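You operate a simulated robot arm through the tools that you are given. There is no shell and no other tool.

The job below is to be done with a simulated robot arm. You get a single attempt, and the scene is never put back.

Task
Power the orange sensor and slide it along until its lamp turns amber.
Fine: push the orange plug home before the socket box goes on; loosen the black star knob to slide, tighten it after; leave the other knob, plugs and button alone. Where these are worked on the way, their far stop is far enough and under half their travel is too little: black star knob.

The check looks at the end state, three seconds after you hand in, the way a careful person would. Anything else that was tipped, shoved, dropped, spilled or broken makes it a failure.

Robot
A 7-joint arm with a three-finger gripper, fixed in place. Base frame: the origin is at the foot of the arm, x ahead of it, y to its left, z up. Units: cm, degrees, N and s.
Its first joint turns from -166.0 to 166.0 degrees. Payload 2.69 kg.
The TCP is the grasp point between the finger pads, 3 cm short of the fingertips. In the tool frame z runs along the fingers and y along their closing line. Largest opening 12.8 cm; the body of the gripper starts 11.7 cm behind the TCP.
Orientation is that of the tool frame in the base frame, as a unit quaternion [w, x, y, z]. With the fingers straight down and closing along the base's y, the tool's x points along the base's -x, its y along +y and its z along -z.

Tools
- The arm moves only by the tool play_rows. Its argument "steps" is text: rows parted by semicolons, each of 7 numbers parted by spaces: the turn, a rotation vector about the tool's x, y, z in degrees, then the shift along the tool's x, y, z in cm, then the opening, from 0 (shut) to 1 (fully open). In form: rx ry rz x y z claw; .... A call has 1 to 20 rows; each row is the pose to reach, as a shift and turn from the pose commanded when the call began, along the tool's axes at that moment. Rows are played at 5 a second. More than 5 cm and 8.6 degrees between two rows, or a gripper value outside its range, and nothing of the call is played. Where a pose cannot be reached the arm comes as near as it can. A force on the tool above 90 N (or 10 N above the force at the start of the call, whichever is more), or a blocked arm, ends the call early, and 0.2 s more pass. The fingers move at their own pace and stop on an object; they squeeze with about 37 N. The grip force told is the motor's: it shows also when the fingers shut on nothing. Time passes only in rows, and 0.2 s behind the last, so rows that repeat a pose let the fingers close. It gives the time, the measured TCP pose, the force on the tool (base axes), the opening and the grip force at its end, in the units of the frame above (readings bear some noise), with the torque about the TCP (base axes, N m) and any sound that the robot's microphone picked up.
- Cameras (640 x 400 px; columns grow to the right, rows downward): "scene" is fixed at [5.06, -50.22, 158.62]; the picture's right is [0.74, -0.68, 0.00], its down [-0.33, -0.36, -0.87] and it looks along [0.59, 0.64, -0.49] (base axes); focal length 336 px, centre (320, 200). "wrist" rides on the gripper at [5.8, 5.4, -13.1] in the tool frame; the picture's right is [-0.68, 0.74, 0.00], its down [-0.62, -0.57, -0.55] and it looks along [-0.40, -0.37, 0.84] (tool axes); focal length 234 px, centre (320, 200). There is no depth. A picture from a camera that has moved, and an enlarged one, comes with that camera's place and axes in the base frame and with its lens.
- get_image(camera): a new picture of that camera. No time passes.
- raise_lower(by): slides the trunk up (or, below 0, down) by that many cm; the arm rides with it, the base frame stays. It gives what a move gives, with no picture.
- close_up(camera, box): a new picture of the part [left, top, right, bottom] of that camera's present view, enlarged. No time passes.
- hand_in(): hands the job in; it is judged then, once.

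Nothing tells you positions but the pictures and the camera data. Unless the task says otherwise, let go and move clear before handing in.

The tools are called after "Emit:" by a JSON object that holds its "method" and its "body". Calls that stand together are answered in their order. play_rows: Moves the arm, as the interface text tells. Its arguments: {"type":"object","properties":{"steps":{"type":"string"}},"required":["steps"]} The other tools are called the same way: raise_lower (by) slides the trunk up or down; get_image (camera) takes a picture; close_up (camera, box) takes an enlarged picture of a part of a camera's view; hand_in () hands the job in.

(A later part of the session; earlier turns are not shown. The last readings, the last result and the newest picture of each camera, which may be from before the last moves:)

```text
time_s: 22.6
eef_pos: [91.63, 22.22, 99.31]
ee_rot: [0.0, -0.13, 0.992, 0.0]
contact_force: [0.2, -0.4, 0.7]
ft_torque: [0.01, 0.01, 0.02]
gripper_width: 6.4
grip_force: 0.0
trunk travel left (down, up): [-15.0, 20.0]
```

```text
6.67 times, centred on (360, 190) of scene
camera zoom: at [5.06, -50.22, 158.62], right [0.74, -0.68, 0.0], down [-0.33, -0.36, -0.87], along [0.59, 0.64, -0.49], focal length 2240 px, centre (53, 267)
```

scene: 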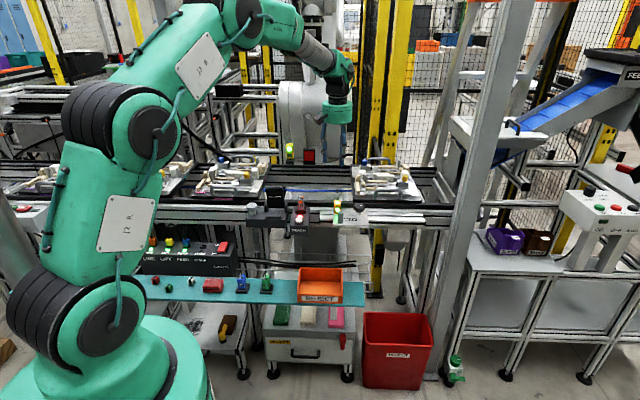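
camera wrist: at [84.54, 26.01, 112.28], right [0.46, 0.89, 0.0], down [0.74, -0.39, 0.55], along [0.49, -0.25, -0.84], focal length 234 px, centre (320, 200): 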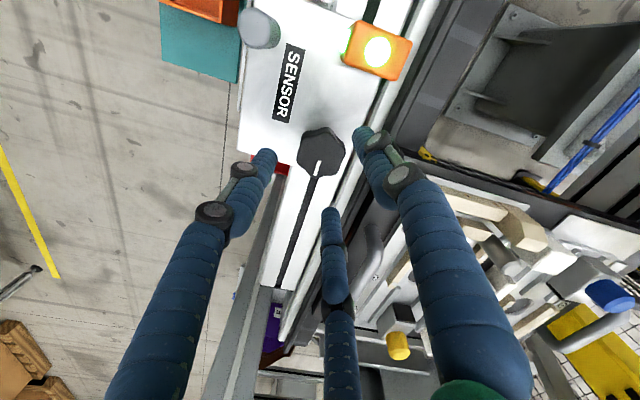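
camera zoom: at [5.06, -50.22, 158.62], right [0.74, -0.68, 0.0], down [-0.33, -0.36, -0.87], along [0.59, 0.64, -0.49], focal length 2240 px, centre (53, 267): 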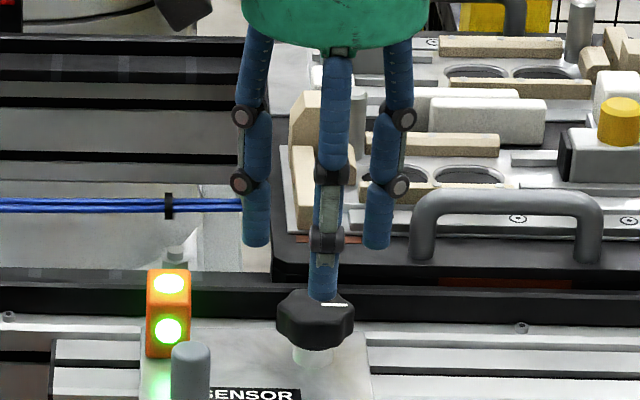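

The knob lies between the two fingers; I'll zoom to fine-tune centring before descending.

Emit:
{"method": "close_up", "body": {"camera": "wrist", "box": [270, 115, 370, 195]}}

Emit:
{"method": "close_up", "body": {"camera": "scene", "box": [340, 180, 380, 220]}}

```text
5.00 times, centred on (320, 155) of wrist
camera zoom: at [84.54, 26.01, 112.28], right [0.46, 0.89, 0.0], down [0.74, -0.39, 0.55], along [0.49, -0.25, -0.84], focal length 1171 px, centre (320, 425)
```

zoom: 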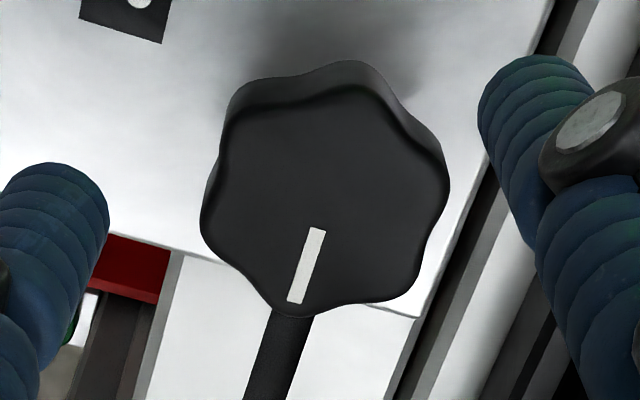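

```text
10.00 times, centred on (360, 200) of scene
camera zoom: at [5.06, -50.22, 158.62], right [0.74, -0.68, 0.0], down [-0.33, -0.36, -0.87], along [0.59, 0.64, -0.49], focal length 3361 px, centre (-80, 200)
```

zoom: 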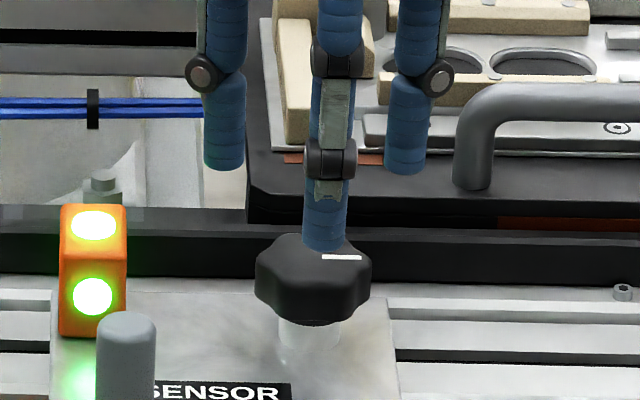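

The fingers straddle the knob symmetrically. I'll descend beside it in steps and watch for contact with the plate.

Emit:
{"method": "play_rows", "body": {"steps": "0 0 0 0 0 1.5 0.5; 0 0 0 0 0 3 0.5; 0 0 0 0 0 4 0.5; 0 0 0 0 0 4.4 0.5; 0 0 0 0 0 4.4 0.5"}}

Emit:
{"method": "get_image", "body": {"camera": "wrist"}}

Emit:
{"method": "close_up", "body": {"camera": "scene", "box": [340, 180, 380, 220]}}

```text
time_s: 23.8
eef_pos: [91.41, 22.2, 94.74]
ee_rot: [0.0, -0.131, 0.991, -0.001]
contact_force: [-0.2, -1.1, 0.7]
ft_torque: [0.01, -0.01, 0.03]
gripper_width: 6.4
grip_force: 0.0
trunk travel left (down, up): [-15.0, 20.0]
```

```text
taken
camera wrist: at [84.45, 26.02, 107.91], right [0.46, 0.89, 0.0], down [0.74, -0.39, 0.55], along [0.49, -0.25, -0.84], focal length 234 px, centre (320, 200)
```

wrist: 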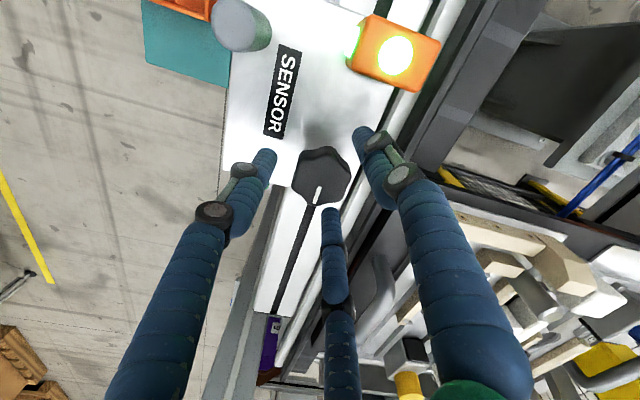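

```text
10.00 times, centred on (360, 200) of scene
camera zoom: at [5.06, -50.22, 158.62], right [0.74, -0.68, 0.0], down [-0.33, -0.36, -0.87], along [0.59, 0.64, -0.49], focal length 3361 px, centre (-80, 200)
```

zoom: 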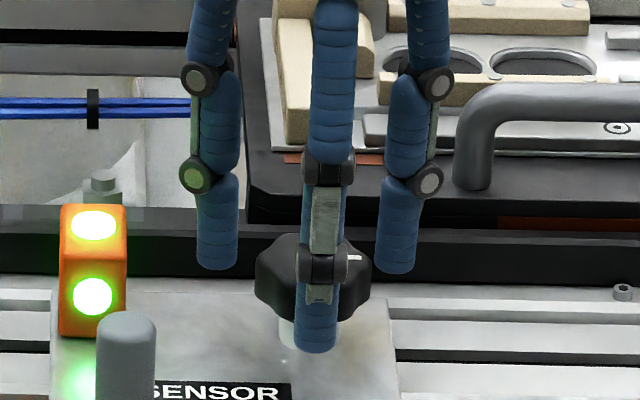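

No contact yet; tips are at z ≈ 91.7 and the knob top comes out near 92.8. I'll lower another 0.6 cm and then close on the knob.

Emit:
{"method": "play_rows", "body": {"steps": "0 0 0 0 0 0.3 0.5; 0 0 0 0 0 0.6 0.5; 0 0 0 0 0 0.6 0.5"}}

Emit:
{"method": "play_rows", "body": {"steps": "0 0 0 0 0 0 0.36; 0 0 0 0 0 0 0.2; 0 0 0 0 0 0 0.1; 0 0 0 0 0 0 0; 0 0 0 0 0 0 0"}}

Emit:
{"method": "close_up", "body": {"camera": "scene", "box": [340, 180, 380, 220]}}

Emit:
{"method": "close_up", "body": {"camera": "wrist", "box": [270, 115, 370, 215]}}

```text
time_s: 24.6
eef_pos: [91.49, 22.2, 94.22]
ee_rot: [0.0, -0.131, 0.991, 0.0]
contact_force: [0.8, 0.1, -0.8]
ft_torque: [-0.02, -0.01, -0.01]
gripper_width: 6.4
grip_force: 0.1
trunk travel left (down, up): [-15.0, 20.0]
```

```text
time_s: 25.8
eef_pos: [91.49, 22.35, 94.25]
ee_rot: [0.001, -0.13, 0.992, 0.0]
contact_force: [15.9, 11.1, 0.4]
ft_torque: [0.55, -0.57, 0.06]
gripper_width: 4.08
grip_force: 44.9
trunk travel left (down, up): [-15.0, 20.0]
```

```text
10.00 times, centred on (360, 200) of scene
camera zoom: at [5.06, -50.22, 158.62], right [0.74, -0.68, 0.0], down [-0.33, -0.36, -0.87], along [0.59, 0.64, -0.49], focal length 3361 px, centre (-80, 200)
```

zoom: 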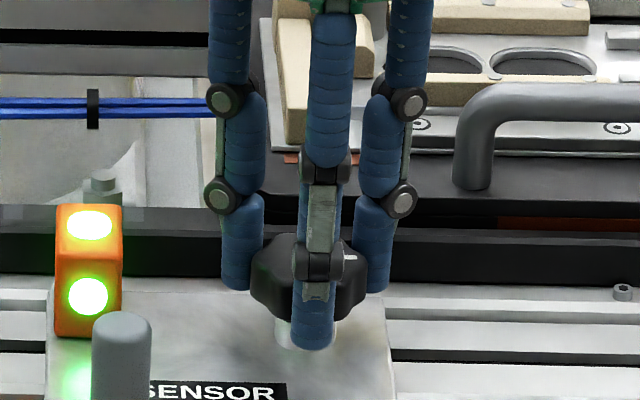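

```text
4.00 times, centred on (320, 165) of wrist
camera zoom: at [84.52, 26.12, 107.33], right [0.46, 0.89, 0.0], down [0.74, -0.39, 0.55], along [0.49, -0.25, -0.84], focal length 937 px, centre (320, 340)
```

zoom: 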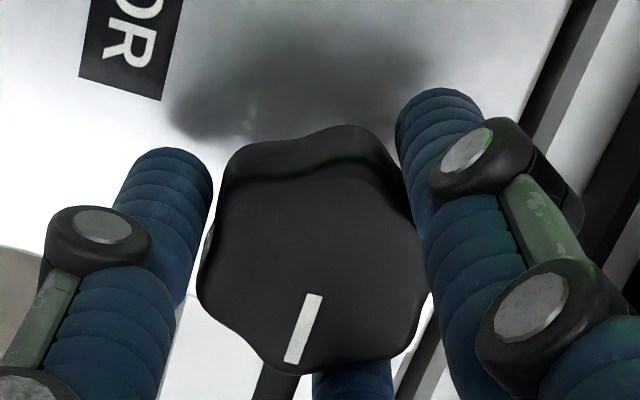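

Gripped at 4.1 cm across the hollows; the carriage nudged about 0.2 cm, which doesn't matter yet. I'll turn the knob counter-clockwise (loosen) by 30° and check its response.

Emit:
{"method": "play_rows", "body": {"steps": "0 0 -6 0 0 0 0; 0 0 -12 0 0 0 0; 0 0 -18 0 0 0 0; 0 0 -24 0 0 0 0; 0 0 -30 0 0 0 0; 0 0 -30 0 0 0 0"}}

Emit:
{"method": "close_up", "body": {"camera": "scene", "box": [320, 180, 380, 220]}}

Emit:
{"method": "close_up", "body": {"camera": "wrist", "box": [270, 115, 370, 215]}}

```text
time_s: 27.2
eef_pos: [91.58, 22.26, 94.2]
ee_rot: [0.001, -0.384, 0.923, -0.002]
contact_force: [19.7, 20.3, 7.6]
ft_torque: [0.7, -0.3, 0.03]
gripper_width: 4.11
grip_force: 44.9
trunk travel left (down, up): [-15.0, 20.0]
```

```text
10.00 times, centred on (350, 200) of scene
camera zoom: at [5.06, -50.22, 158.62], right [0.74, -0.68, 0.0], down [-0.33, -0.36, -0.87], along [0.59, 0.64, -0.49], focal length 3361 px, centre (20, 200)
```

zoom: 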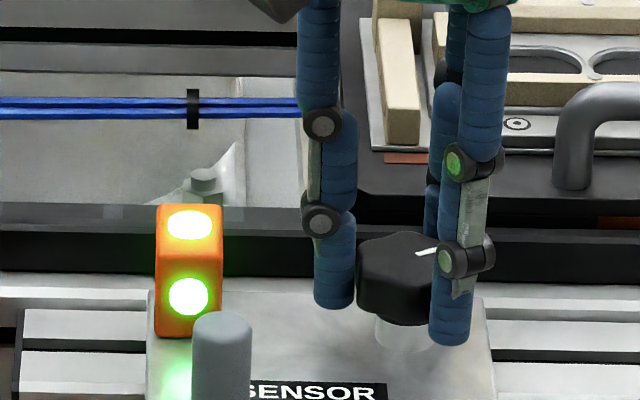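

```text
4.00 times, centred on (320, 165) of wrist
camera zoom: at [83.64, 22.09, 107.32], right [-0.04, 1.0, 0.0], down [0.83, 0.04, 0.55], along [0.55, 0.02, -0.84], focal length 937 px, centre (320, 340)
```

zoom: 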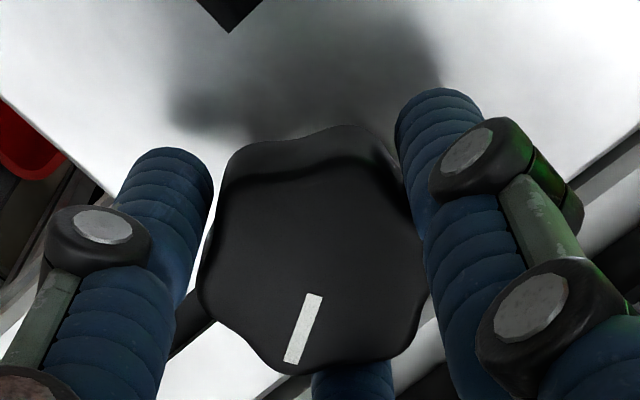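

The knob turns freely with the gripper (30° so far), with a sideways load suggesting the TCP is about 0.25 cm short of its axis. I'll correct that and keep loosening.

Emit:
{"method": "play_rows", "body": {"steps": "0 0 -4 -0.15 0 0 0; 0 0 -10 -0.25 0 0 0; 0 0 -16 -0.25 0 0 0; 0 0 -22 -0.25 0 0 0; 0 0 -28 -0.25 0 0 0; 0 0 -34 -0.25 0 0 0; 0 0 -40 -0.25 0 0 0; 0 0 -40 -0.25 0 0 0"}}

Emit:
{"method": "close_up", "body": {"camera": "scene", "box": [320, 180, 380, 220]}}

Emit:
{"method": "close_up", "body": {"camera": "wrist", "box": [270, 115, 370, 215]}}

```text
time_s: 29.0
eef_pos: [91.65, 22.19, 94.23]
ee_rot: [-0.001, -0.675, 0.737, 0.0]
contact_force: [-3.9, -3.9, 13.6]
ft_torque: [-0.22, 0.09, 0.04]
gripper_width: 4.12
grip_force: 45.0
trunk travel left (down, up): [-15.0, 20.0]
```

```text
10.00 times, centred on (350, 200) of scene
camera zoom: at [5.06, -50.22, 158.62], right [0.74, -0.68, 0.0], down [-0.33, -0.36, -0.87], along [0.59, 0.64, -0.49], focal length 3361 px, centre (20, 200)
```

zoom: 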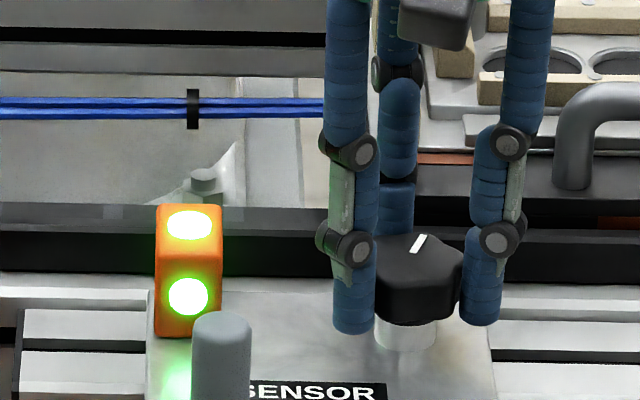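

```text
4.00 times, centred on (320, 165) of wrist
camera zoom: at [85.75, 17.08, 107.32], right [-0.68, 0.74, 0.0], down [0.62, 0.57, 0.55], along [0.4, 0.37, -0.84], focal length 937 px, centre (320, 340)
```

zoom: 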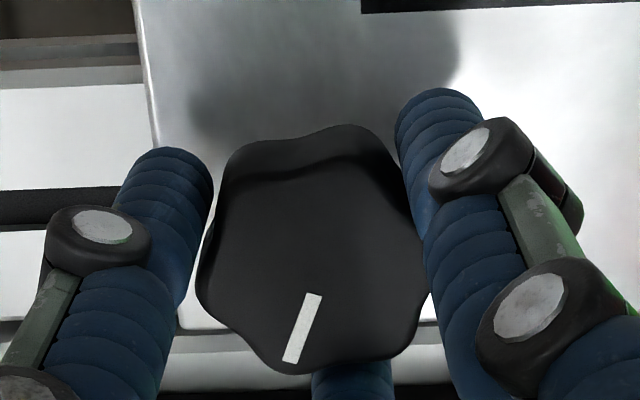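

70° loosened with no resistance; a slight upward force suggests the knob rises as it unscrews. I'll keep turning, easing upward by 0.1 cm.

Emit:
{"method": "play_rows", "body": {"steps": "0 0 -6 0 0 -0.05 0; 0 0 -12 0 0 -0.1 0; 0 0 -18 0 0 -0.1 0; 0 0 -24 0 0 -0.1 0; 0 0 -30 0 0 -0.1 0; 0 0 -36 0 0 -0.12 0; 0 0 -40 0 0 -0.15 0; 0 0 -40 0 0 -0.15 0"}}

Emit:
{"method": "close_up", "body": {"camera": "scene", "box": [320, 180, 380, 220]}}

Emit:
{"method": "close_up", "body": {"camera": "wrist", "box": [270, 115, 370, 215]}}

```text
time_s: 30.8
eef_pos: [91.62, 22.32, 94.14]
ee_rot: [0.0, 0.887, -0.461, -0.002]
contact_force: [-10.4, -9.6, -9.0]
ft_torque: [-0.14, 0.04, 0.02]
gripper_width: 4.1
grip_force: 45.3
trunk travel left (down, up): [-15.0, 20.0]
```

```text
10.00 times, centred on (350, 200) of scene
camera zoom: at [5.06, -50.22, 158.62], right [0.74, -0.68, 0.0], down [-0.33, -0.36, -0.87], along [0.59, 0.64, -0.49], focal length 3361 px, centre (20, 200)
```

zoom: 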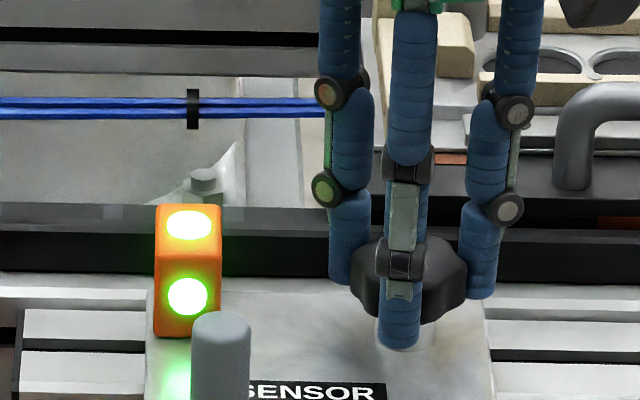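

```text
4.00 times, centred on (320, 165) of wrist
camera zoom: at [90.58, 14.6, 107.32], right [-0.99, 0.13, 0.0], down [0.11, 0.83, 0.55], along [0.07, 0.54, -0.84], focal length 937 px, centre (320, 340)
```

zoom: 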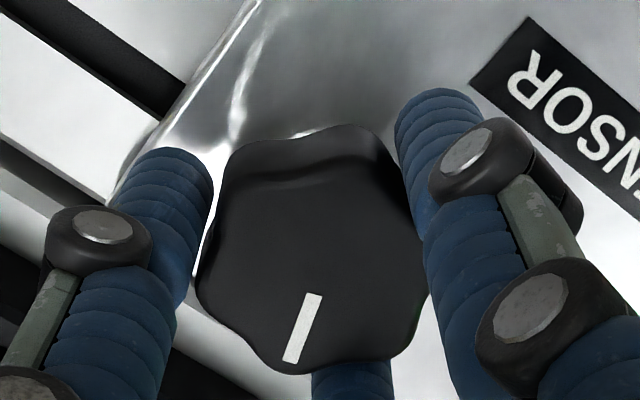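

110° so far, still free turning. I'll continue another 40°, checking that the wrist follows.

Emit:
{"method": "play_rows", "body": {"steps": "0 0 -6 0 0 0 0; 0 0 -12 0 0 0 0; 0 0 -18 0 0 0 0; 0 0 -24 0 0 0 0; 0 0 -30 0 0 0 0; 0 0 -36 0 0 0 0; 0 0 -40 0 0 0 0; 0 0 -40 0 0 0 0"}}

Emit:
{"method": "close_up", "body": {"camera": "scene", "box": [320, 180, 380, 220]}}

Emit:
{"method": "close_up", "body": {"camera": "wrist", "box": [270, 115, 370, 215]}}

```text
time_s: 32.6
eef_pos: [91.57, 22.31, 94.43]
ee_rot: [-0.001, 0.992, -0.13, 0.0]
contact_force: [-14.7, -15.3, -1.3]
ft_torque: [-0.3, 0.43, -0.38]
gripper_width: 4.13
grip_force: 45.1
trunk travel left (down, up): [-15.0, 20.0]
```

```text
10.00 times, centred on (350, 200) of scene
camera zoom: at [5.06, -50.22, 158.62], right [0.74, -0.68, 0.0], down [-0.33, -0.36, -0.87], along [0.59, 0.64, -0.49], focal length 3361 px, centre (20, 200)
```

zoom: 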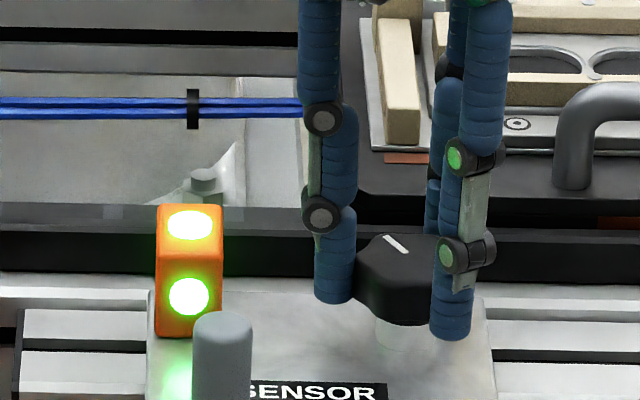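

```text
4.00 times, centred on (320, 165) of wrist
camera zoom: at [95.89, 15.76, 107.53], right [-0.84, -0.54, 0.0], down [-0.45, 0.7, 0.55], along [-0.29, 0.46, -0.84], focal length 937 px, centre (320, 340)
```

zoom: 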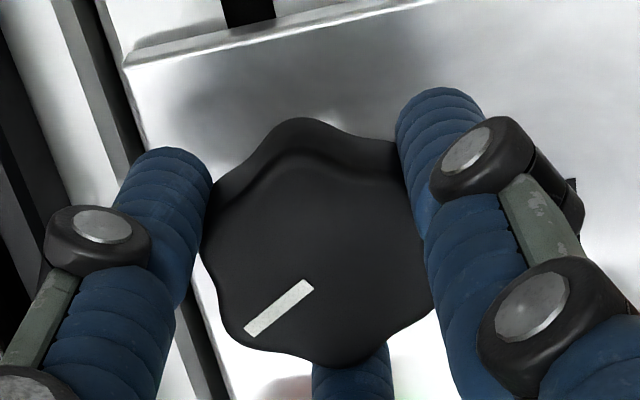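

The knob slipped in the fingers at about 120°: it is at its loosened stop (mark now points up-left). I'll release it, lift clear, rotate back, and move over the grey post, which I'll use to slide the carriage.

Emit:
{"method": "play_rows", "body": {"steps": "0 0 0 0 0 0 0.5; 0 0 0 0 0 0 0.5; 0 0 0 0 0 -4 0.5; 0 0 0 0 0 -8 0.5; 0 0 8 -0.5 0.1 -9 0.5; 0 0 16 -1.2 0.2 -9 0.5; 0 0 24 -1.9 0.4 -9 0.5; 0 0 32 -2.6 0.6 -9 0.5; 0 0 40 -3.3 0.7 -9 0.5; 0 0 48 -4 0.9 -9 0.5; 0 0 56 -4.7 1 -9 0.45; 0 0 64 -5.4 1.2 -9 0.4; 0 0 72 -6.1 1.4 -9 0.35; 0 0 80 -6.8 1.5 -9 0.35; 0 0 88 -7.5 1.7 -9 0.35; 0 0 96 -8.2 1.8 -9 0.35; 0 0 104 -8.9 2 -9 0.35; 0 0 112 -9.5 2.1 -9 0.35; 0 0 120 -9.79 2.22 -9 0.35; 0 0 120 -9.79 2.22 -9 0.35"}}

Emit:
{"method": "get_image", "body": {"camera": "wrist"}}

Emit:
{"method": "close_up", "body": {"camera": "scene", "box": [310, 170, 390, 230]}}

```text
time_s: 36.8
eef_pos: [81.71, 22.82, 103.42]
ee_rot: [0.0, -0.382, 0.924, 0.0]
contact_force: [0.5, -0.2, 0.5]
ft_torque: [-0.01, 0.02, -0.01]
gripper_width: 4.48
grip_force: 0.0
trunk travel left (down, up): [-15.0, 20.0]
```

```text
taken
camera wrist: at [73.71, 22.56, 116.47], right [-0.04, 1.0, 0.0], down [0.84, 0.03, 0.55], along [0.55, 0.02, -0.84], focal length 234 px, centre (320, 200)
```

wrist: 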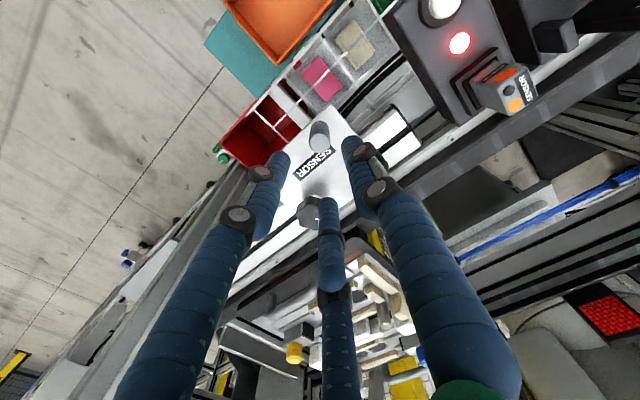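

```text
6.67 times, centred on (350, 200) of scene
camera zoom: at [5.06, -50.22, 158.62], right [0.74, -0.68, 0.0], down [-0.33, -0.36, -0.87], along [0.59, 0.64, -0.49], focal length 2240 px, centre (120, 200)
```

zoom: 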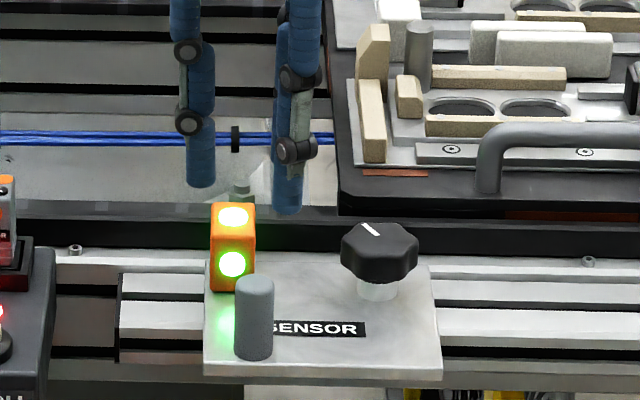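

The knob's mark now points up-left (120° loosened). The post is beneath the gripper; I'll zoom to centre on it.

Emit:
{"method": "close_up", "body": {"camera": "wrist", "box": [270, 95, 370, 185]}}

```text
4.44 times, centred on (320, 140) of wrist
camera zoom: at [73.71, 22.56, 116.47], right [-0.04, 1.0, 0.0], down [0.84, 0.03, 0.55], along [0.55, 0.02, -0.84], focal length 1041 px, centre (320, 467)
```

zoom: 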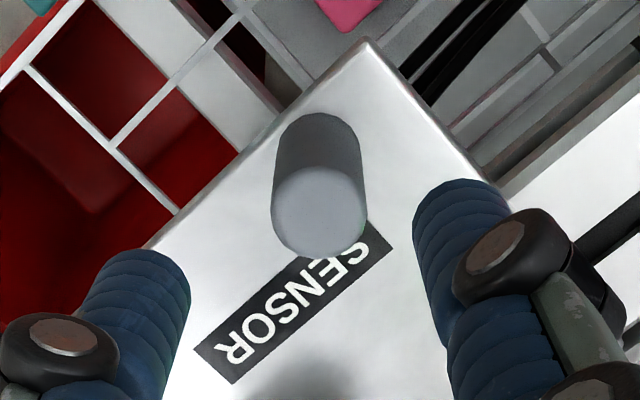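

The post (about 1.9 cm thick) is centred within a few mm. I'll descend around it and grip it.

Emit:
{"method": "play_rows", "body": {"steps": "0 0 0 0.14 0.14 3 0.35; 0 0 0 0.14 0.14 6 0.35; 0 0 0 0.14 0.14 8 0.35; 0 0 0 0.14 0.14 8.7 0.35; 0 0 0 0.14 0.14 8.7 0.35; 0 0 0 0.14 0.14 8.7 0.2; 0 0 0 0.14 0.14 8.7 0; 0 0 0 0.14 0.14 8.7 0"}}

Emit:
{"method": "close_up", "body": {"camera": "scene", "box": [310, 170, 390, 230]}}

Emit:
{"method": "get_image", "body": {"camera": "wrist"}}

```text
time_s: 38.6
eef_pos: [81.55, 22.89, 94.72]
ee_rot: [0.002, -0.383, 0.924, 0.0]
contact_force: [11.2, 10.5, -4.2]
ft_torque: [0.59, -0.6, 0.09]
gripper_width: 2.12
grip_force: 45.1
trunk travel left (down, up): [-15.0, 20.0]
```

```text
6.67 times, centred on (350, 200) of scene
camera zoom: at [5.06, -50.22, 158.62], right [0.74, -0.68, 0.0], down [-0.33, -0.36, -0.87], along [0.59, 0.64, -0.49], focal length 2240 px, centre (120, 200)
```

zoom: 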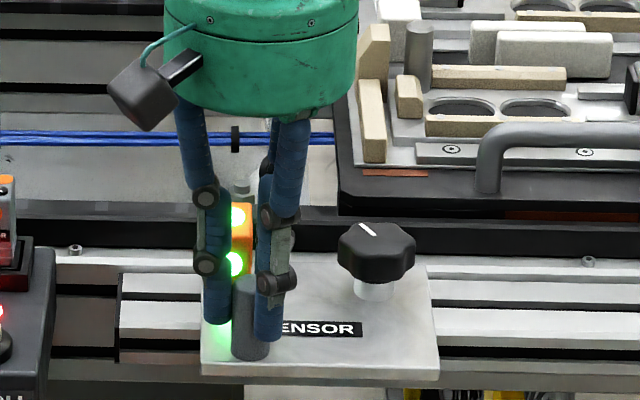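

```text
taken
camera wrist: at [73.63, 22.64, 107.72], right [-0.04, 1.0, 0.0], down [0.83, 0.04, 0.55], along [0.55, 0.02, -0.84], focal length 234 px, centre (320, 200)
```

wrist: 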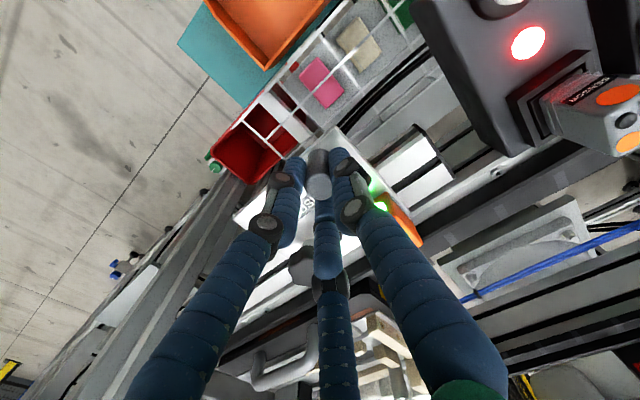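

The post is gripped. I'll slide the carriage along the rail away from the TEACH box (+u, towards the pallet's orange mark), checking the lamp in small steps.

Emit:
{"method": "play_rows", "body": {"steps": "0 0 0 -0.1 -0.5 0 0; 0 0 0 -0.1 -1.0 0 0; 0 0 0 -0.1 -1.0 0 0"}}

Emit:
{"method": "close_up", "body": {"camera": "scene", "box": [310, 170, 390, 230]}}

```text
time_s: 39.4
eef_pos: [82.21, 22.2, 94.64]
ee_rot: [0.0, -0.382, 0.924, 0.0]
contact_force: [7.6, 8.9, -3.3]
ft_torque: [0.32, -0.11, 0.03]
gripper_width: 2.09
grip_force: 45.1
trunk travel left (down, up): [-15.0, 20.0]
```

```text
6.67 times, centred on (350, 200) of scene
camera zoom: at [5.06, -50.22, 158.62], right [0.74, -0.68, 0.0], down [-0.33, -0.36, -0.87], along [0.59, 0.64, -0.49], focal length 2240 px, centre (120, 200)
```

zoom: 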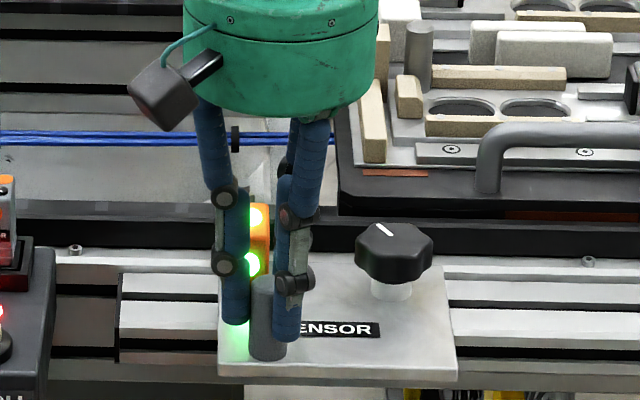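

The carriage slides freely with the post; lamp still green. Continuing in 1 cm steps.

Emit:
{"method": "play_rows", "body": {"steps": "0 0 0 0 -0.5 0 0; 0 0 0 0 -1.0 0 0; 0 0 0 0 -1.0 0 0"}}

Emit:
{"method": "close_up", "body": {"camera": "scene", "box": [310, 170, 390, 230]}}

Emit:
{"method": "play_rows", "body": {"steps": "0 0 0 0 -0.5 0 0; 0 0 0 0 -1.0 0 0; 0 0 0 0 -1.0 0 0"}}

Emit:
{"method": "close_up", "body": {"camera": "scene", "box": [310, 170, 390, 230]}}

Emit:
{"method": "play_rows", "body": {"steps": "0 0 0 0 -0.5 0 0; 0 0 0 0 -1.0 0 0; 0 0 0 0 -1.0 0 0"}}

Emit:
{"method": "close_up", "body": {"camera": "scene", "box": [310, 170, 390, 230]}}

```text
time_s: 40.2
eef_pos: [82.88, 21.54, 94.67]
ee_rot: [0.0, -0.382, 0.924, 0.0]
contact_force: [7.9, 10.1, -4.4]
ft_torque: [0.29, -0.11, 0.01]
gripper_width: 2.09
grip_force: 44.6
trunk travel left (down, up): [-15.0, 20.0]
```

```text
6.67 times, centred on (350, 200) of scene
camera zoom: at [5.06, -50.22, 158.62], right [0.74, -0.68, 0.0], down [-0.33, -0.36, -0.87], along [0.59, 0.64, -0.49], focal length 2240 px, centre (120, 200)
```

zoom: 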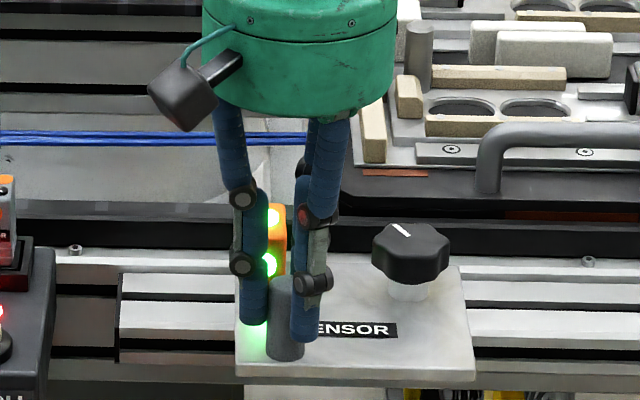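

```text
time_s: 41.0
eef_pos: [83.72, 20.84, 94.5]
ee_rot: [0.0, -0.383, 0.924, 0.0]
contact_force: [9.5, 8.9, -0.5]
ft_torque: [0.3, -0.23, 0.02]
gripper_width: 2.1
grip_force: 45.0
trunk travel left (down, up): [-15.0, 20.0]
```

```text
6.67 times, centred on (350, 200) of scene
camera zoom: at [5.06, -50.22, 158.62], right [0.74, -0.68, 0.0], down [-0.33, -0.36, -0.87], along [0.59, 0.64, -0.49], focal length 2240 px, centre (120, 200)
```

zoom: 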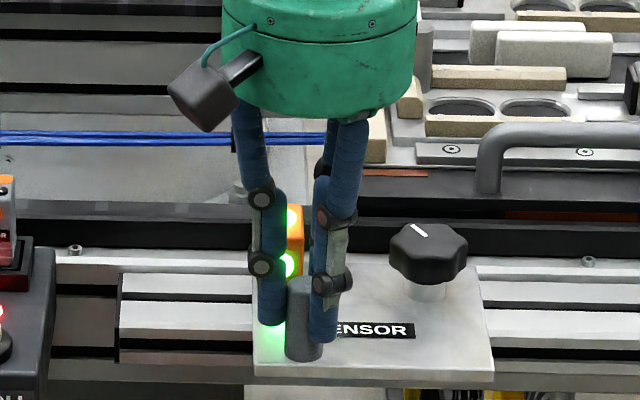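

```text
time_s: 41.8
eef_pos: [84.44, 20.16, 94.68]
ee_rot: [0.0, -0.383, 0.924, 0.0]
contact_force: [6.3, 6.6, 1.2]
ft_torque: [0.16, -0.17, 0.07]
gripper_width: 2.08
grip_force: 44.8
trunk travel left (down, up): [-15.0, 20.0]
```

```text
6.67 times, centred on (350, 200) of scene
camera zoom: at [5.06, -50.22, 158.62], right [0.74, -0.68, 0.0], down [-0.33, -0.36, -0.87], along [0.59, 0.64, -0.49], focal length 2240 px, centre (120, 200)
```

zoom: 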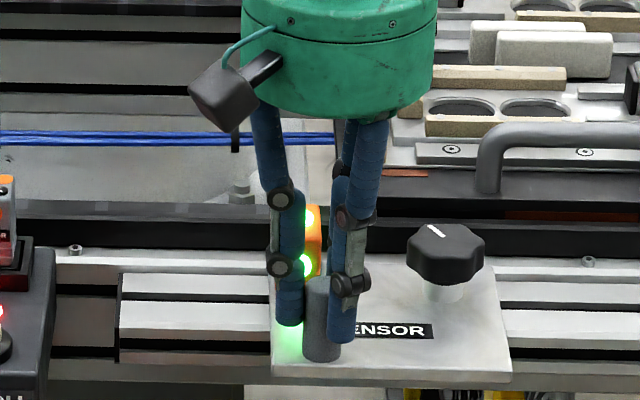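

Still green after about 4 cm. Continuing in 1 cm steps.

Emit:
{"method": "play_rows", "body": {"steps": "0 0 0 0 -0.5 0 0; 0 0 0 0 -1.0 0 0; 0 0 0 0 -1.0 0 0"}}

Emit:
{"method": "close_up", "body": {"camera": "scene", "box": [310, 170, 390, 230]}}

Emit:
{"method": "play_rows", "body": {"steps": "0 0 0 0 -0.5 0 0; 0 0 0 0 -1.0 0 0; 0 0 0 0 -1.0 0 0"}}

Emit:
{"method": "close_up", "body": {"camera": "scene", "box": [310, 170, 390, 230]}}

```text
time_s: 42.6
eef_pos: [85.14, 19.36, 94.66]
ee_rot: [0.0, -0.383, 0.924, 0.0]
contact_force: [9.4, 10.7, -2.5]
ft_torque: [0.41, -0.34, 0.01]
gripper_width: 2.1
grip_force: 45.3
trunk travel left (down, up): [-15.0, 20.0]
```

```text
6.67 times, centred on (350, 200) of scene
camera zoom: at [5.06, -50.22, 158.62], right [0.74, -0.68, 0.0], down [-0.33, -0.36, -0.87], along [0.59, 0.64, -0.49], focal length 2240 px, centre (120, 200)
```

zoom: 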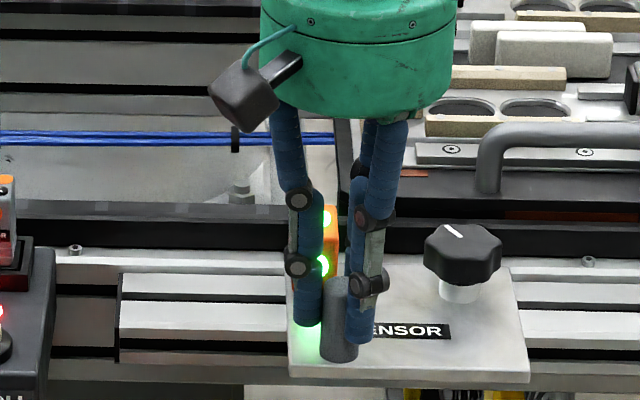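

```text
time_s: 43.4
eef_pos: [85.79, 18.65, 94.56]
ee_rot: [0.0, -0.383, 0.924, 0.001]
contact_force: [9.7, 11.1, 0.0]
ft_torque: [0.34, -0.19, -0.01]
gripper_width: 2.07
grip_force: 44.5
trunk travel left (down, up): [-15.0, 20.0]
```

```text
6.67 times, centred on (350, 200) of scene
camera zoom: at [5.06, -50.22, 158.62], right [0.74, -0.68, 0.0], down [-0.33, -0.36, -0.87], along [0.59, 0.64, -0.49], focal length 2240 px, centre (120, 200)
```

zoom: 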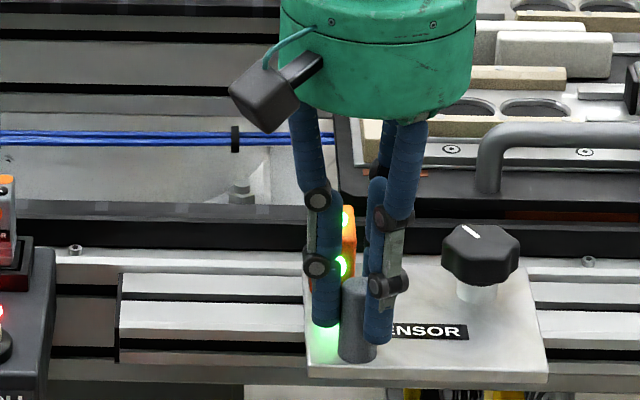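

6 cm slid, still green, with the sensor just reaching the pallet's corner. Continuing.

Emit:
{"method": "play_rows", "body": {"steps": "0 0 0 0 -0.5 0 0; 0 0 0 0 -1.0 0 0; 0 0 0 0 -1.0 0 0"}}

Emit:
{"method": "close_up", "body": {"camera": "scene", "box": [310, 170, 390, 230]}}

Emit:
{"method": "play_rows", "body": {"steps": "0 0 0 0 -0.5 0 0; 0 0 0 0 -1.0 0 0; 0 0 0 0 -1.0 0 0"}}

Emit:
{"method": "close_up", "body": {"camera": "scene", "box": [310, 170, 390, 230]}}

```text
time_s: 44.2
eef_pos: [86.47, 17.99, 94.67]
ee_rot: [0.0, -0.383, 0.924, 0.0]
contact_force: [10.2, 12.9, -3.9]
ft_torque: [0.39, -0.18, 0.08]
gripper_width: 2.11
grip_force: 45.1
trunk travel left (down, up): [-15.0, 20.0]
```

```text
6.67 times, centred on (350, 200) of scene
camera zoom: at [5.06, -50.22, 158.62], right [0.74, -0.68, 0.0], down [-0.33, -0.36, -0.87], along [0.59, 0.64, -0.49], focal length 2240 px, centre (120, 200)
```

zoom: 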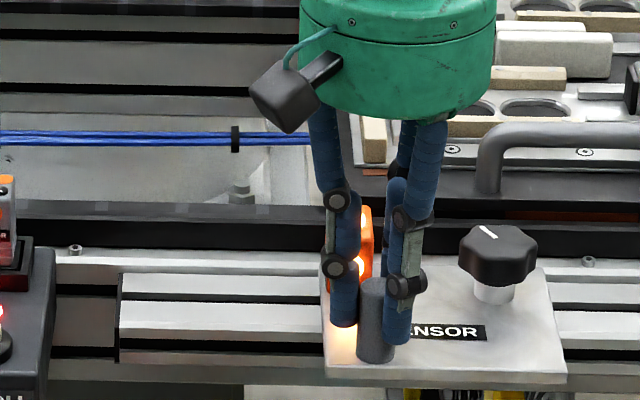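

```text
time_s: 45.0
eef_pos: [87.18, 17.15, 94.69]
ee_rot: [-0.001, -0.383, 0.924, 0.0]
contact_force: [5.8, 6.3, -0.2]
ft_torque: [0.11, -0.11, -0.01]
gripper_width: 2.09
grip_force: 45.3
trunk travel left (down, up): [-15.0, 20.0]
```

```text
6.67 times, centred on (350, 200) of scene
camera zoom: at [5.06, -50.22, 158.62], right [0.74, -0.68, 0.0], down [-0.33, -0.36, -0.87], along [0.59, 0.64, -0.49], focal length 2240 px, centre (120, 200)
```

zoom: 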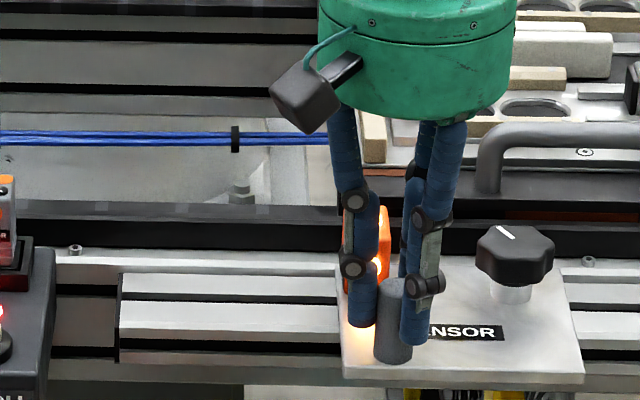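

Amber at 7 cm and still amber at 8 cm. I'll settle at about 7.6 cm for margin, then let go of the post and lift off to check the lamp unobstructed.

Emit:
{"method": "play_rows", "body": {"steps": "0 0 0 0 0.2 0 0; 0 0 0 0 0.4 0 0; 0 0 0 0 0.4 0 0; 0 0 0 0 0.4 0 0.2; 0 0 0 0 0.4 0 0.35; 0 0 0 0 0.4 0 0.35; 0 0 0 0 0.4 -3 0.35; 0 0 0 0 0.4 -7 0.35; 0 0 0 0 0.4 -9 0.35; 0 0 0 0 0.4 -9 0.35"}}

Emit:
{"method": "close_up", "body": {"camera": "scene", "box": [310, 170, 390, 230]}}

Emit:
{"method": "get_image", "body": {"camera": "wrist"}}

```text
time_s: 47.2
eef_pos: [86.84, 17.45, 103.6]
ee_rot: [0.0, -0.383, 0.924, 0.0]
contact_force: [-0.3, -0.1, 0.3]
ft_torque: [-0.01, -0.01, -0.01]
gripper_width: 4.47
grip_force: 0.0
trunk travel left (down, up): [-15.0, 20.0]
```

```text
6.67 times, centred on (350, 200) of scene
camera zoom: at [5.06, -50.22, 158.62], right [0.74, -0.68, 0.0], down [-0.33, -0.36, -0.87], along [0.59, 0.64, -0.49], focal length 2240 px, centre (120, 200)
```

zoom: 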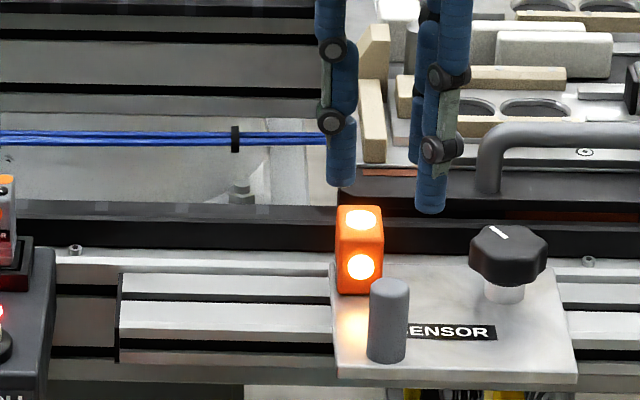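

```text
taken
camera wrist: at [78.98, 17.26, 116.72], right [-0.04, 1.0, 0.0], down [0.84, 0.04, 0.55], along [0.55, 0.02, -0.84], focal length 234 px, centre (320, 200)
```

wrist: 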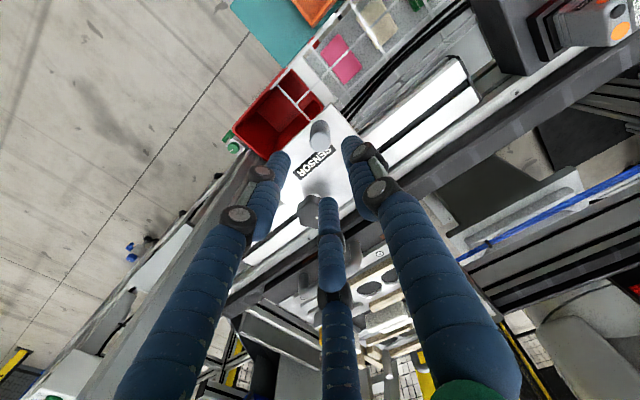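

The lamp shows amber clearly with the gripper away. Next I go over the knob's new place (about (96.7, 17.2)) and check that the arm can actually reach there.

Emit:
{"method": "play_rows", "body": {"steps": "0 0 0 -2.3 -2.4 -2 0.2; 0 0 0 -4.6 -4.9 -3 0; 0 0 0 -6.76 -7.33 -3 0; 0 0 0 -6.76 -7.33 -3 0; 0 0 0 -6.76 -7.33 -3 0"}}

Emit:
{"method": "get_image", "body": {"camera": "wrist"}}

Emit:
{"method": "close_up", "body": {"camera": "wrist", "box": [270, 95, 370, 175]}}

Emit:
{"method": "get_image", "body": {"camera": "scene"}}

```text
time_s: 48.4
eef_pos: [96.71, 17.1, 106.65]
ee_rot: [0.0, -0.383, 0.924, 0.0]
contact_force: [0.0, 0.3, 0.1]
ft_torque: [0.0, 0.0, -0.03]
gripper_width: 0.22
grip_force: 31.5
trunk travel left (down, up): [-15.0, 20.0]
```

```text
taken
camera wrist: at [88.92, 16.89, 119.71], right [-0.04, 1.0, 0.0], down [0.84, 0.04, 0.55], along [0.55, 0.02, -0.84], focal length 234 px, centre (320, 200)
```

wrist: 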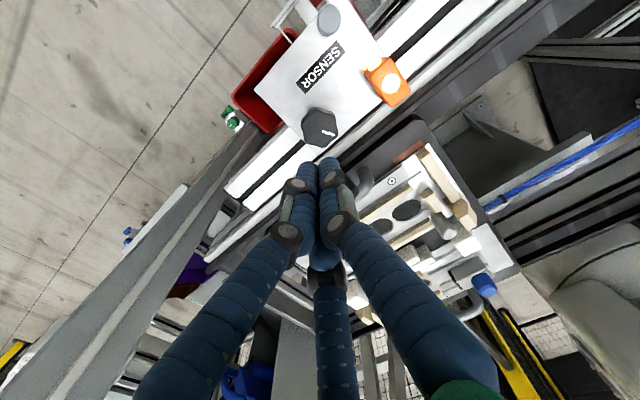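

```text
5.00 times, centred on (320, 135) of wrist
camera zoom: at [88.92, 16.89, 119.71], right [-0.04, 1.0, 0.0], down [0.84, 0.04, 0.55], along [0.55, 0.02, -0.84], focal length 1171 px, centre (320, 525)
```

zoom: 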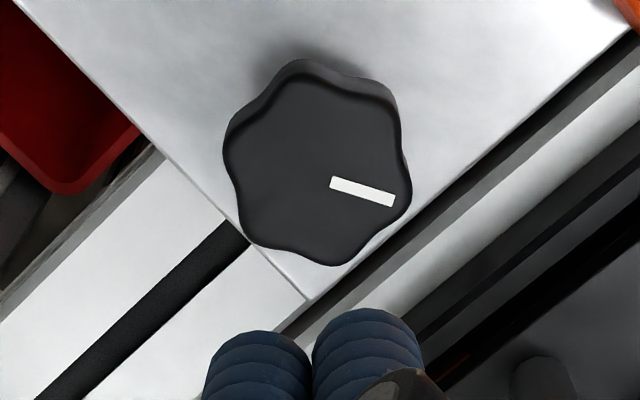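

```text
taken
```

scene: 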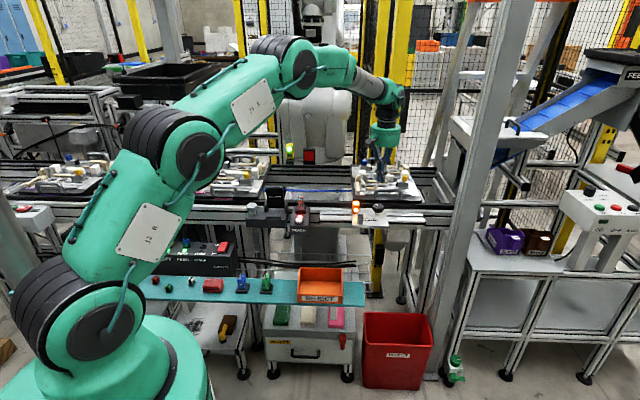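

The arm reaches fine, and the TCP sits right over the knob axis. I'll turn to yaw ~131° (pads on opposite hollows, room to turn clockwise), open and descend around the knob.

Emit:
{"method": "play_rows", "body": {"steps": "0 0 -8 0 0 0 0.3; 0 0 -16 0 0 0 0.5; 0 0 -24 0 0 0 0.5; 0 0 -32 0 0 0 0.5; 0 0 -40 0 0 0 0.5; 0 0 -48 0 0 0 0.5; 0 0 -56 0 0 0 0.5; 0 0 -64 0 0 0 0.5; 0 0 -72 0 0 0 0.5; 0 0 -80 0 0 0 0.5; 0 0 -86 0 0 0 0.5; 0 0 -86 0 0 3 0.5; 0 0 -86 0 0 6 0.5; 0 0 -86 0 0 8 0.5; 0 0 -86 0 0 8 0.5"}}

Emit:
{"method": "get_image", "body": {"camera": "wrist"}}

Emit:
{"method": "close_up", "body": {"camera": "wrist", "box": [270, 115, 370, 195]}}

Emit:
{"method": "close_up", "body": {"camera": "scene", "box": [330, 160, 410, 230]}}

```text
time_s: 51.6
eef_pos: [96.82, 17.08, 98.68]
ee_rot: [0.0, 0.91, -0.415, 0.0]
contact_force: [0.6, -0.9, -1.0]
ft_torque: [0.01, 0.01, -0.03]
gripper_width: 6.39
grip_force: 0.0
trunk travel left (down, up): [-15.0, 20.0]
```

```text
taken
camera wrist: at [96.65, 9.26, 111.74], right [-1.0, 0.03, 0.0], down [0.02, 0.84, 0.55], along [0.01, 0.55, -0.84], focal length 234 px, centre (320, 200)
```

wrist: 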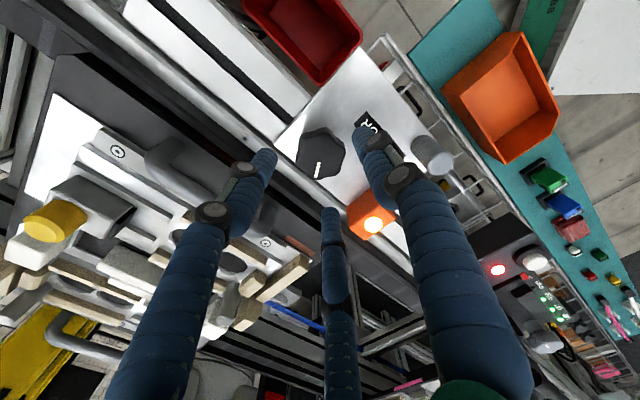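

```text
5.00 times, centred on (320, 155) of wrist
camera zoom: at [96.65, 9.26, 111.74], right [-1.0, 0.03, 0.0], down [0.02, 0.84, 0.55], along [0.01, 0.55, -0.84], focal length 1171 px, centre (320, 425)
```

zoom: 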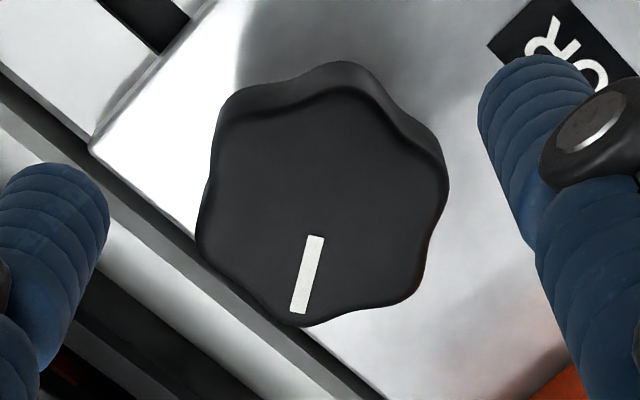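

```text
5.71 times, centred on (370, 195) of scene
camera zoom: at [5.06, -50.22, 158.62], right [0.74, -0.68, 0.0], down [-0.33, -0.36, -0.87], along [0.59, 0.64, -0.49], focal length 1920 px, centre (34, 229)
```

zoom: 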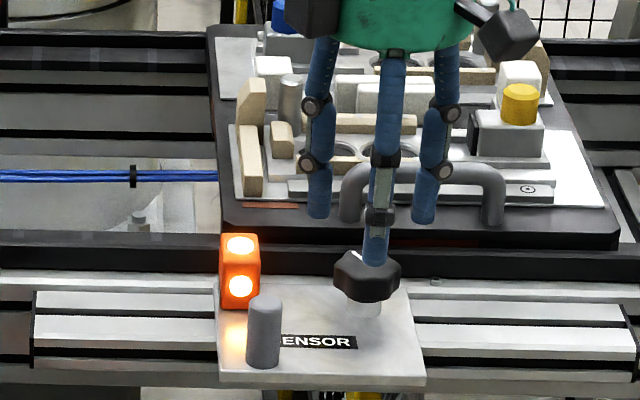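

The knob is centred with the pads facing its hollows, same as the first grip. I'll descend and close.

Emit:
{"method": "play_rows", "body": {"steps": "0 0 0 0 0 2 0.5; 0 0 0 0 0 3.5 0.5; 0 0 0 0 0 4.4 0.5; 0 0 0 0 0 4.4 0.5; 0 0 0 0 0 4.4 0.36; 0 0 0 0 0 4.4 0.2; 0 0 0 0 0 4.4 0; 0 0 0 0 0 4.4 0"}}

Emit:
{"method": "close_up", "body": {"camera": "scene", "box": [330, 160, 410, 230]}}

```text
time_s: 53.4
eef_pos: [96.74, 17.09, 94.26]
ee_rot: [0.0, 0.91, -0.414, 0.001]
contact_force: [1.5, 2.2, -0.7]
ft_torque: [0.07, -0.15, 0.02]
gripper_width: 4.1
grip_force: 44.9
trunk travel left (down, up): [-15.0, 20.0]
```

```text
5.71 times, centred on (370, 195) of scene
camera zoom: at [5.06, -50.22, 158.62], right [0.74, -0.68, 0.0], down [-0.33, -0.36, -0.87], along [0.59, 0.64, -0.49], focal length 1920 px, centre (34, 229)
```

zoom: 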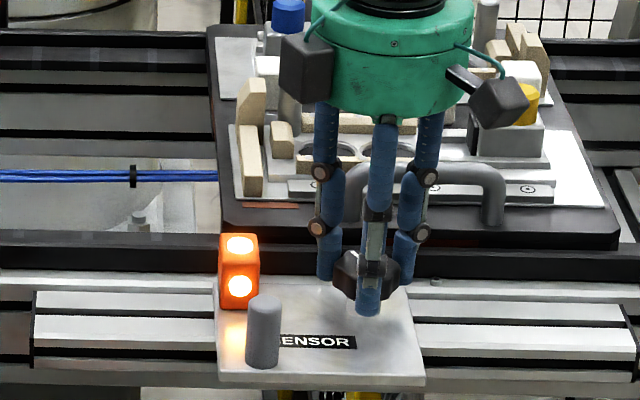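

Gripped cleanly and the lamp is still amber. Now tightening clockwise, 60° first.

Emit:
{"method": "play_rows", "body": {"steps": "0 0 7.5 0 0 0 0; 0 0 15 0 0 0 0; 0 0 22.5 0 0 0 0; 0 0 30 0 0 0 0; 0 0 37.5 0 0 0 0; 0 0 45 0 0 0 0; 0 0 52.5 0 0 0 0; 0 0 60 0 0 0 0; 0 0 60 0 0 0 0"}}

Emit:
{"method": "close_up", "body": {"camera": "scene", "box": [330, 160, 410, 230]}}

Emit:
{"method": "close_up", "body": {"camera": "wrist", "box": [270, 115, 370, 215]}}

```text
time_s: 55.4
eef_pos: [96.83, 16.91, 94.16]
ee_rot: [0.001, -0.579, 0.815, 0.001]
contact_force: [-2.5, -2.9, -2.2]
ft_torque: [-0.09, -0.07, -0.01]
gripper_width: 4.07
grip_force: 45.6
trunk travel left (down, up): [-15.0, 20.0]
```

```text
5.71 times, centred on (370, 195) of scene
camera zoom: at [5.06, -50.22, 158.62], right [0.74, -0.68, 0.0], down [-0.33, -0.36, -0.87], along [0.59, 0.64, -0.49], focal length 1920 px, centre (34, 229)
```

zoom: 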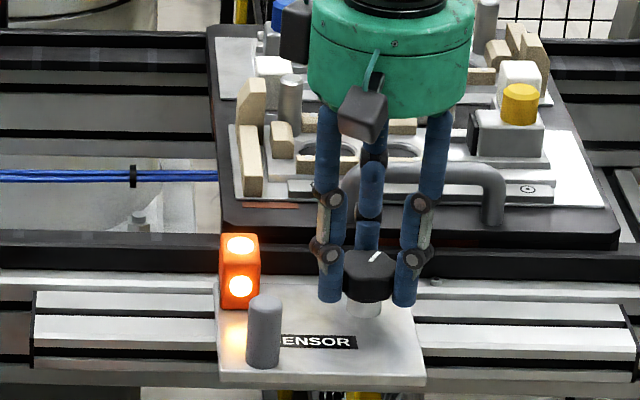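

```text
4.00 times, centred on (320, 165) of wrist
camera zoom: at [89.87, 13.43, 107.33], right [-0.48, 0.88, 0.0], down [0.74, 0.4, 0.55], along [0.48, 0.26, -0.84], focal length 937 px, centre (320, 340)
```

zoom: 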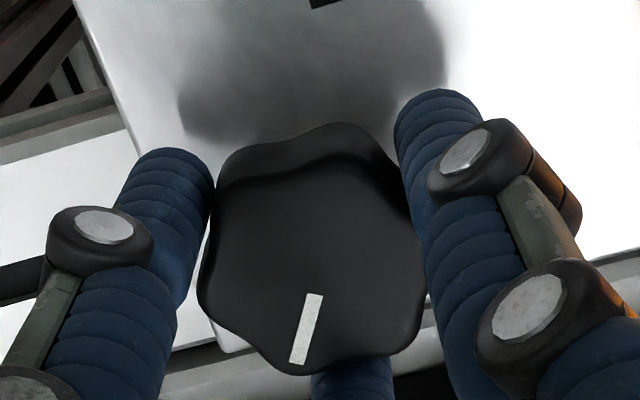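

The knob follows (60° back) and the lamp stays amber. I'll turn on towards the tight stop, pausing after another 55° to check torque.

Emit:
{"method": "play_rows", "body": {"steps": "0 0 7.5 0 0 0 0; 0 0 15 0 0 0 0; 0 0 22.5 0 0 0 0; 0 0 30 0 0 0 0; 0 0 37.5 0 0 0 0; 0 0 45 0 0 0 0; 0 0 50 0 0 0 0; 0 0 55 0 0 0 0; 0 0 55 0 0 0 0"}}

Emit:
{"method": "close_up", "body": {"camera": "scene", "box": [330, 160, 410, 230]}}

Emit:
{"method": "close_up", "body": {"camera": "wrist", "box": [270, 115, 370, 215]}}

```text
time_s: 57.4
eef_pos: [96.71, 17.08, 94.25]
ee_rot: [0.0, -0.14, 0.99, 0.0]
contact_force: [-4.7, -2.3, -5.8]
ft_torque: [0.01, 0.31, 0.01]
gripper_width: 4.09
grip_force: 45.1
trunk travel left (down, up): [-15.0, 20.0]
```

```text
5.71 times, centred on (370, 195) of scene
camera zoom: at [5.06, -50.22, 158.62], right [0.74, -0.68, 0.0], down [-0.33, -0.36, -0.87], along [0.59, 0.64, -0.49], focal length 1920 px, centre (34, 229)
```

zoom: 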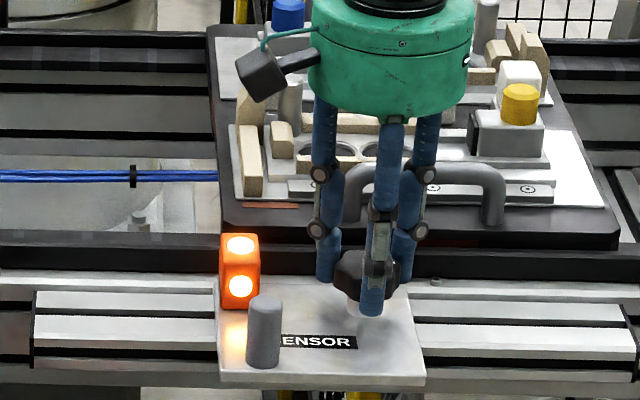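

```text
4.00 times, centred on (320, 165) of wrist
camera zoom: at [89.77, 20.76, 107.33], right [0.45, 0.89, 0.0], down [0.75, -0.37, 0.55], along [0.49, -0.25, -0.84], focal length 937 px, centre (320, 340)
```

zoom: 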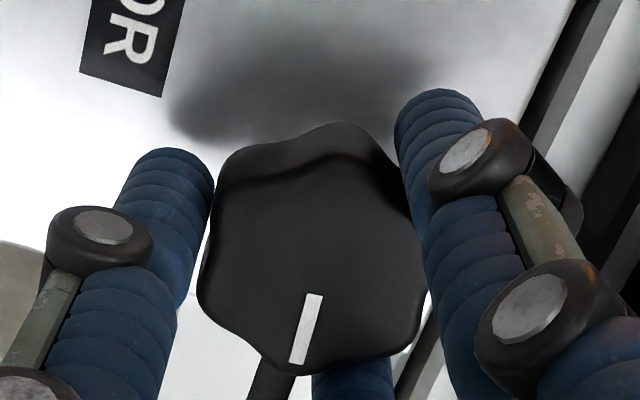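

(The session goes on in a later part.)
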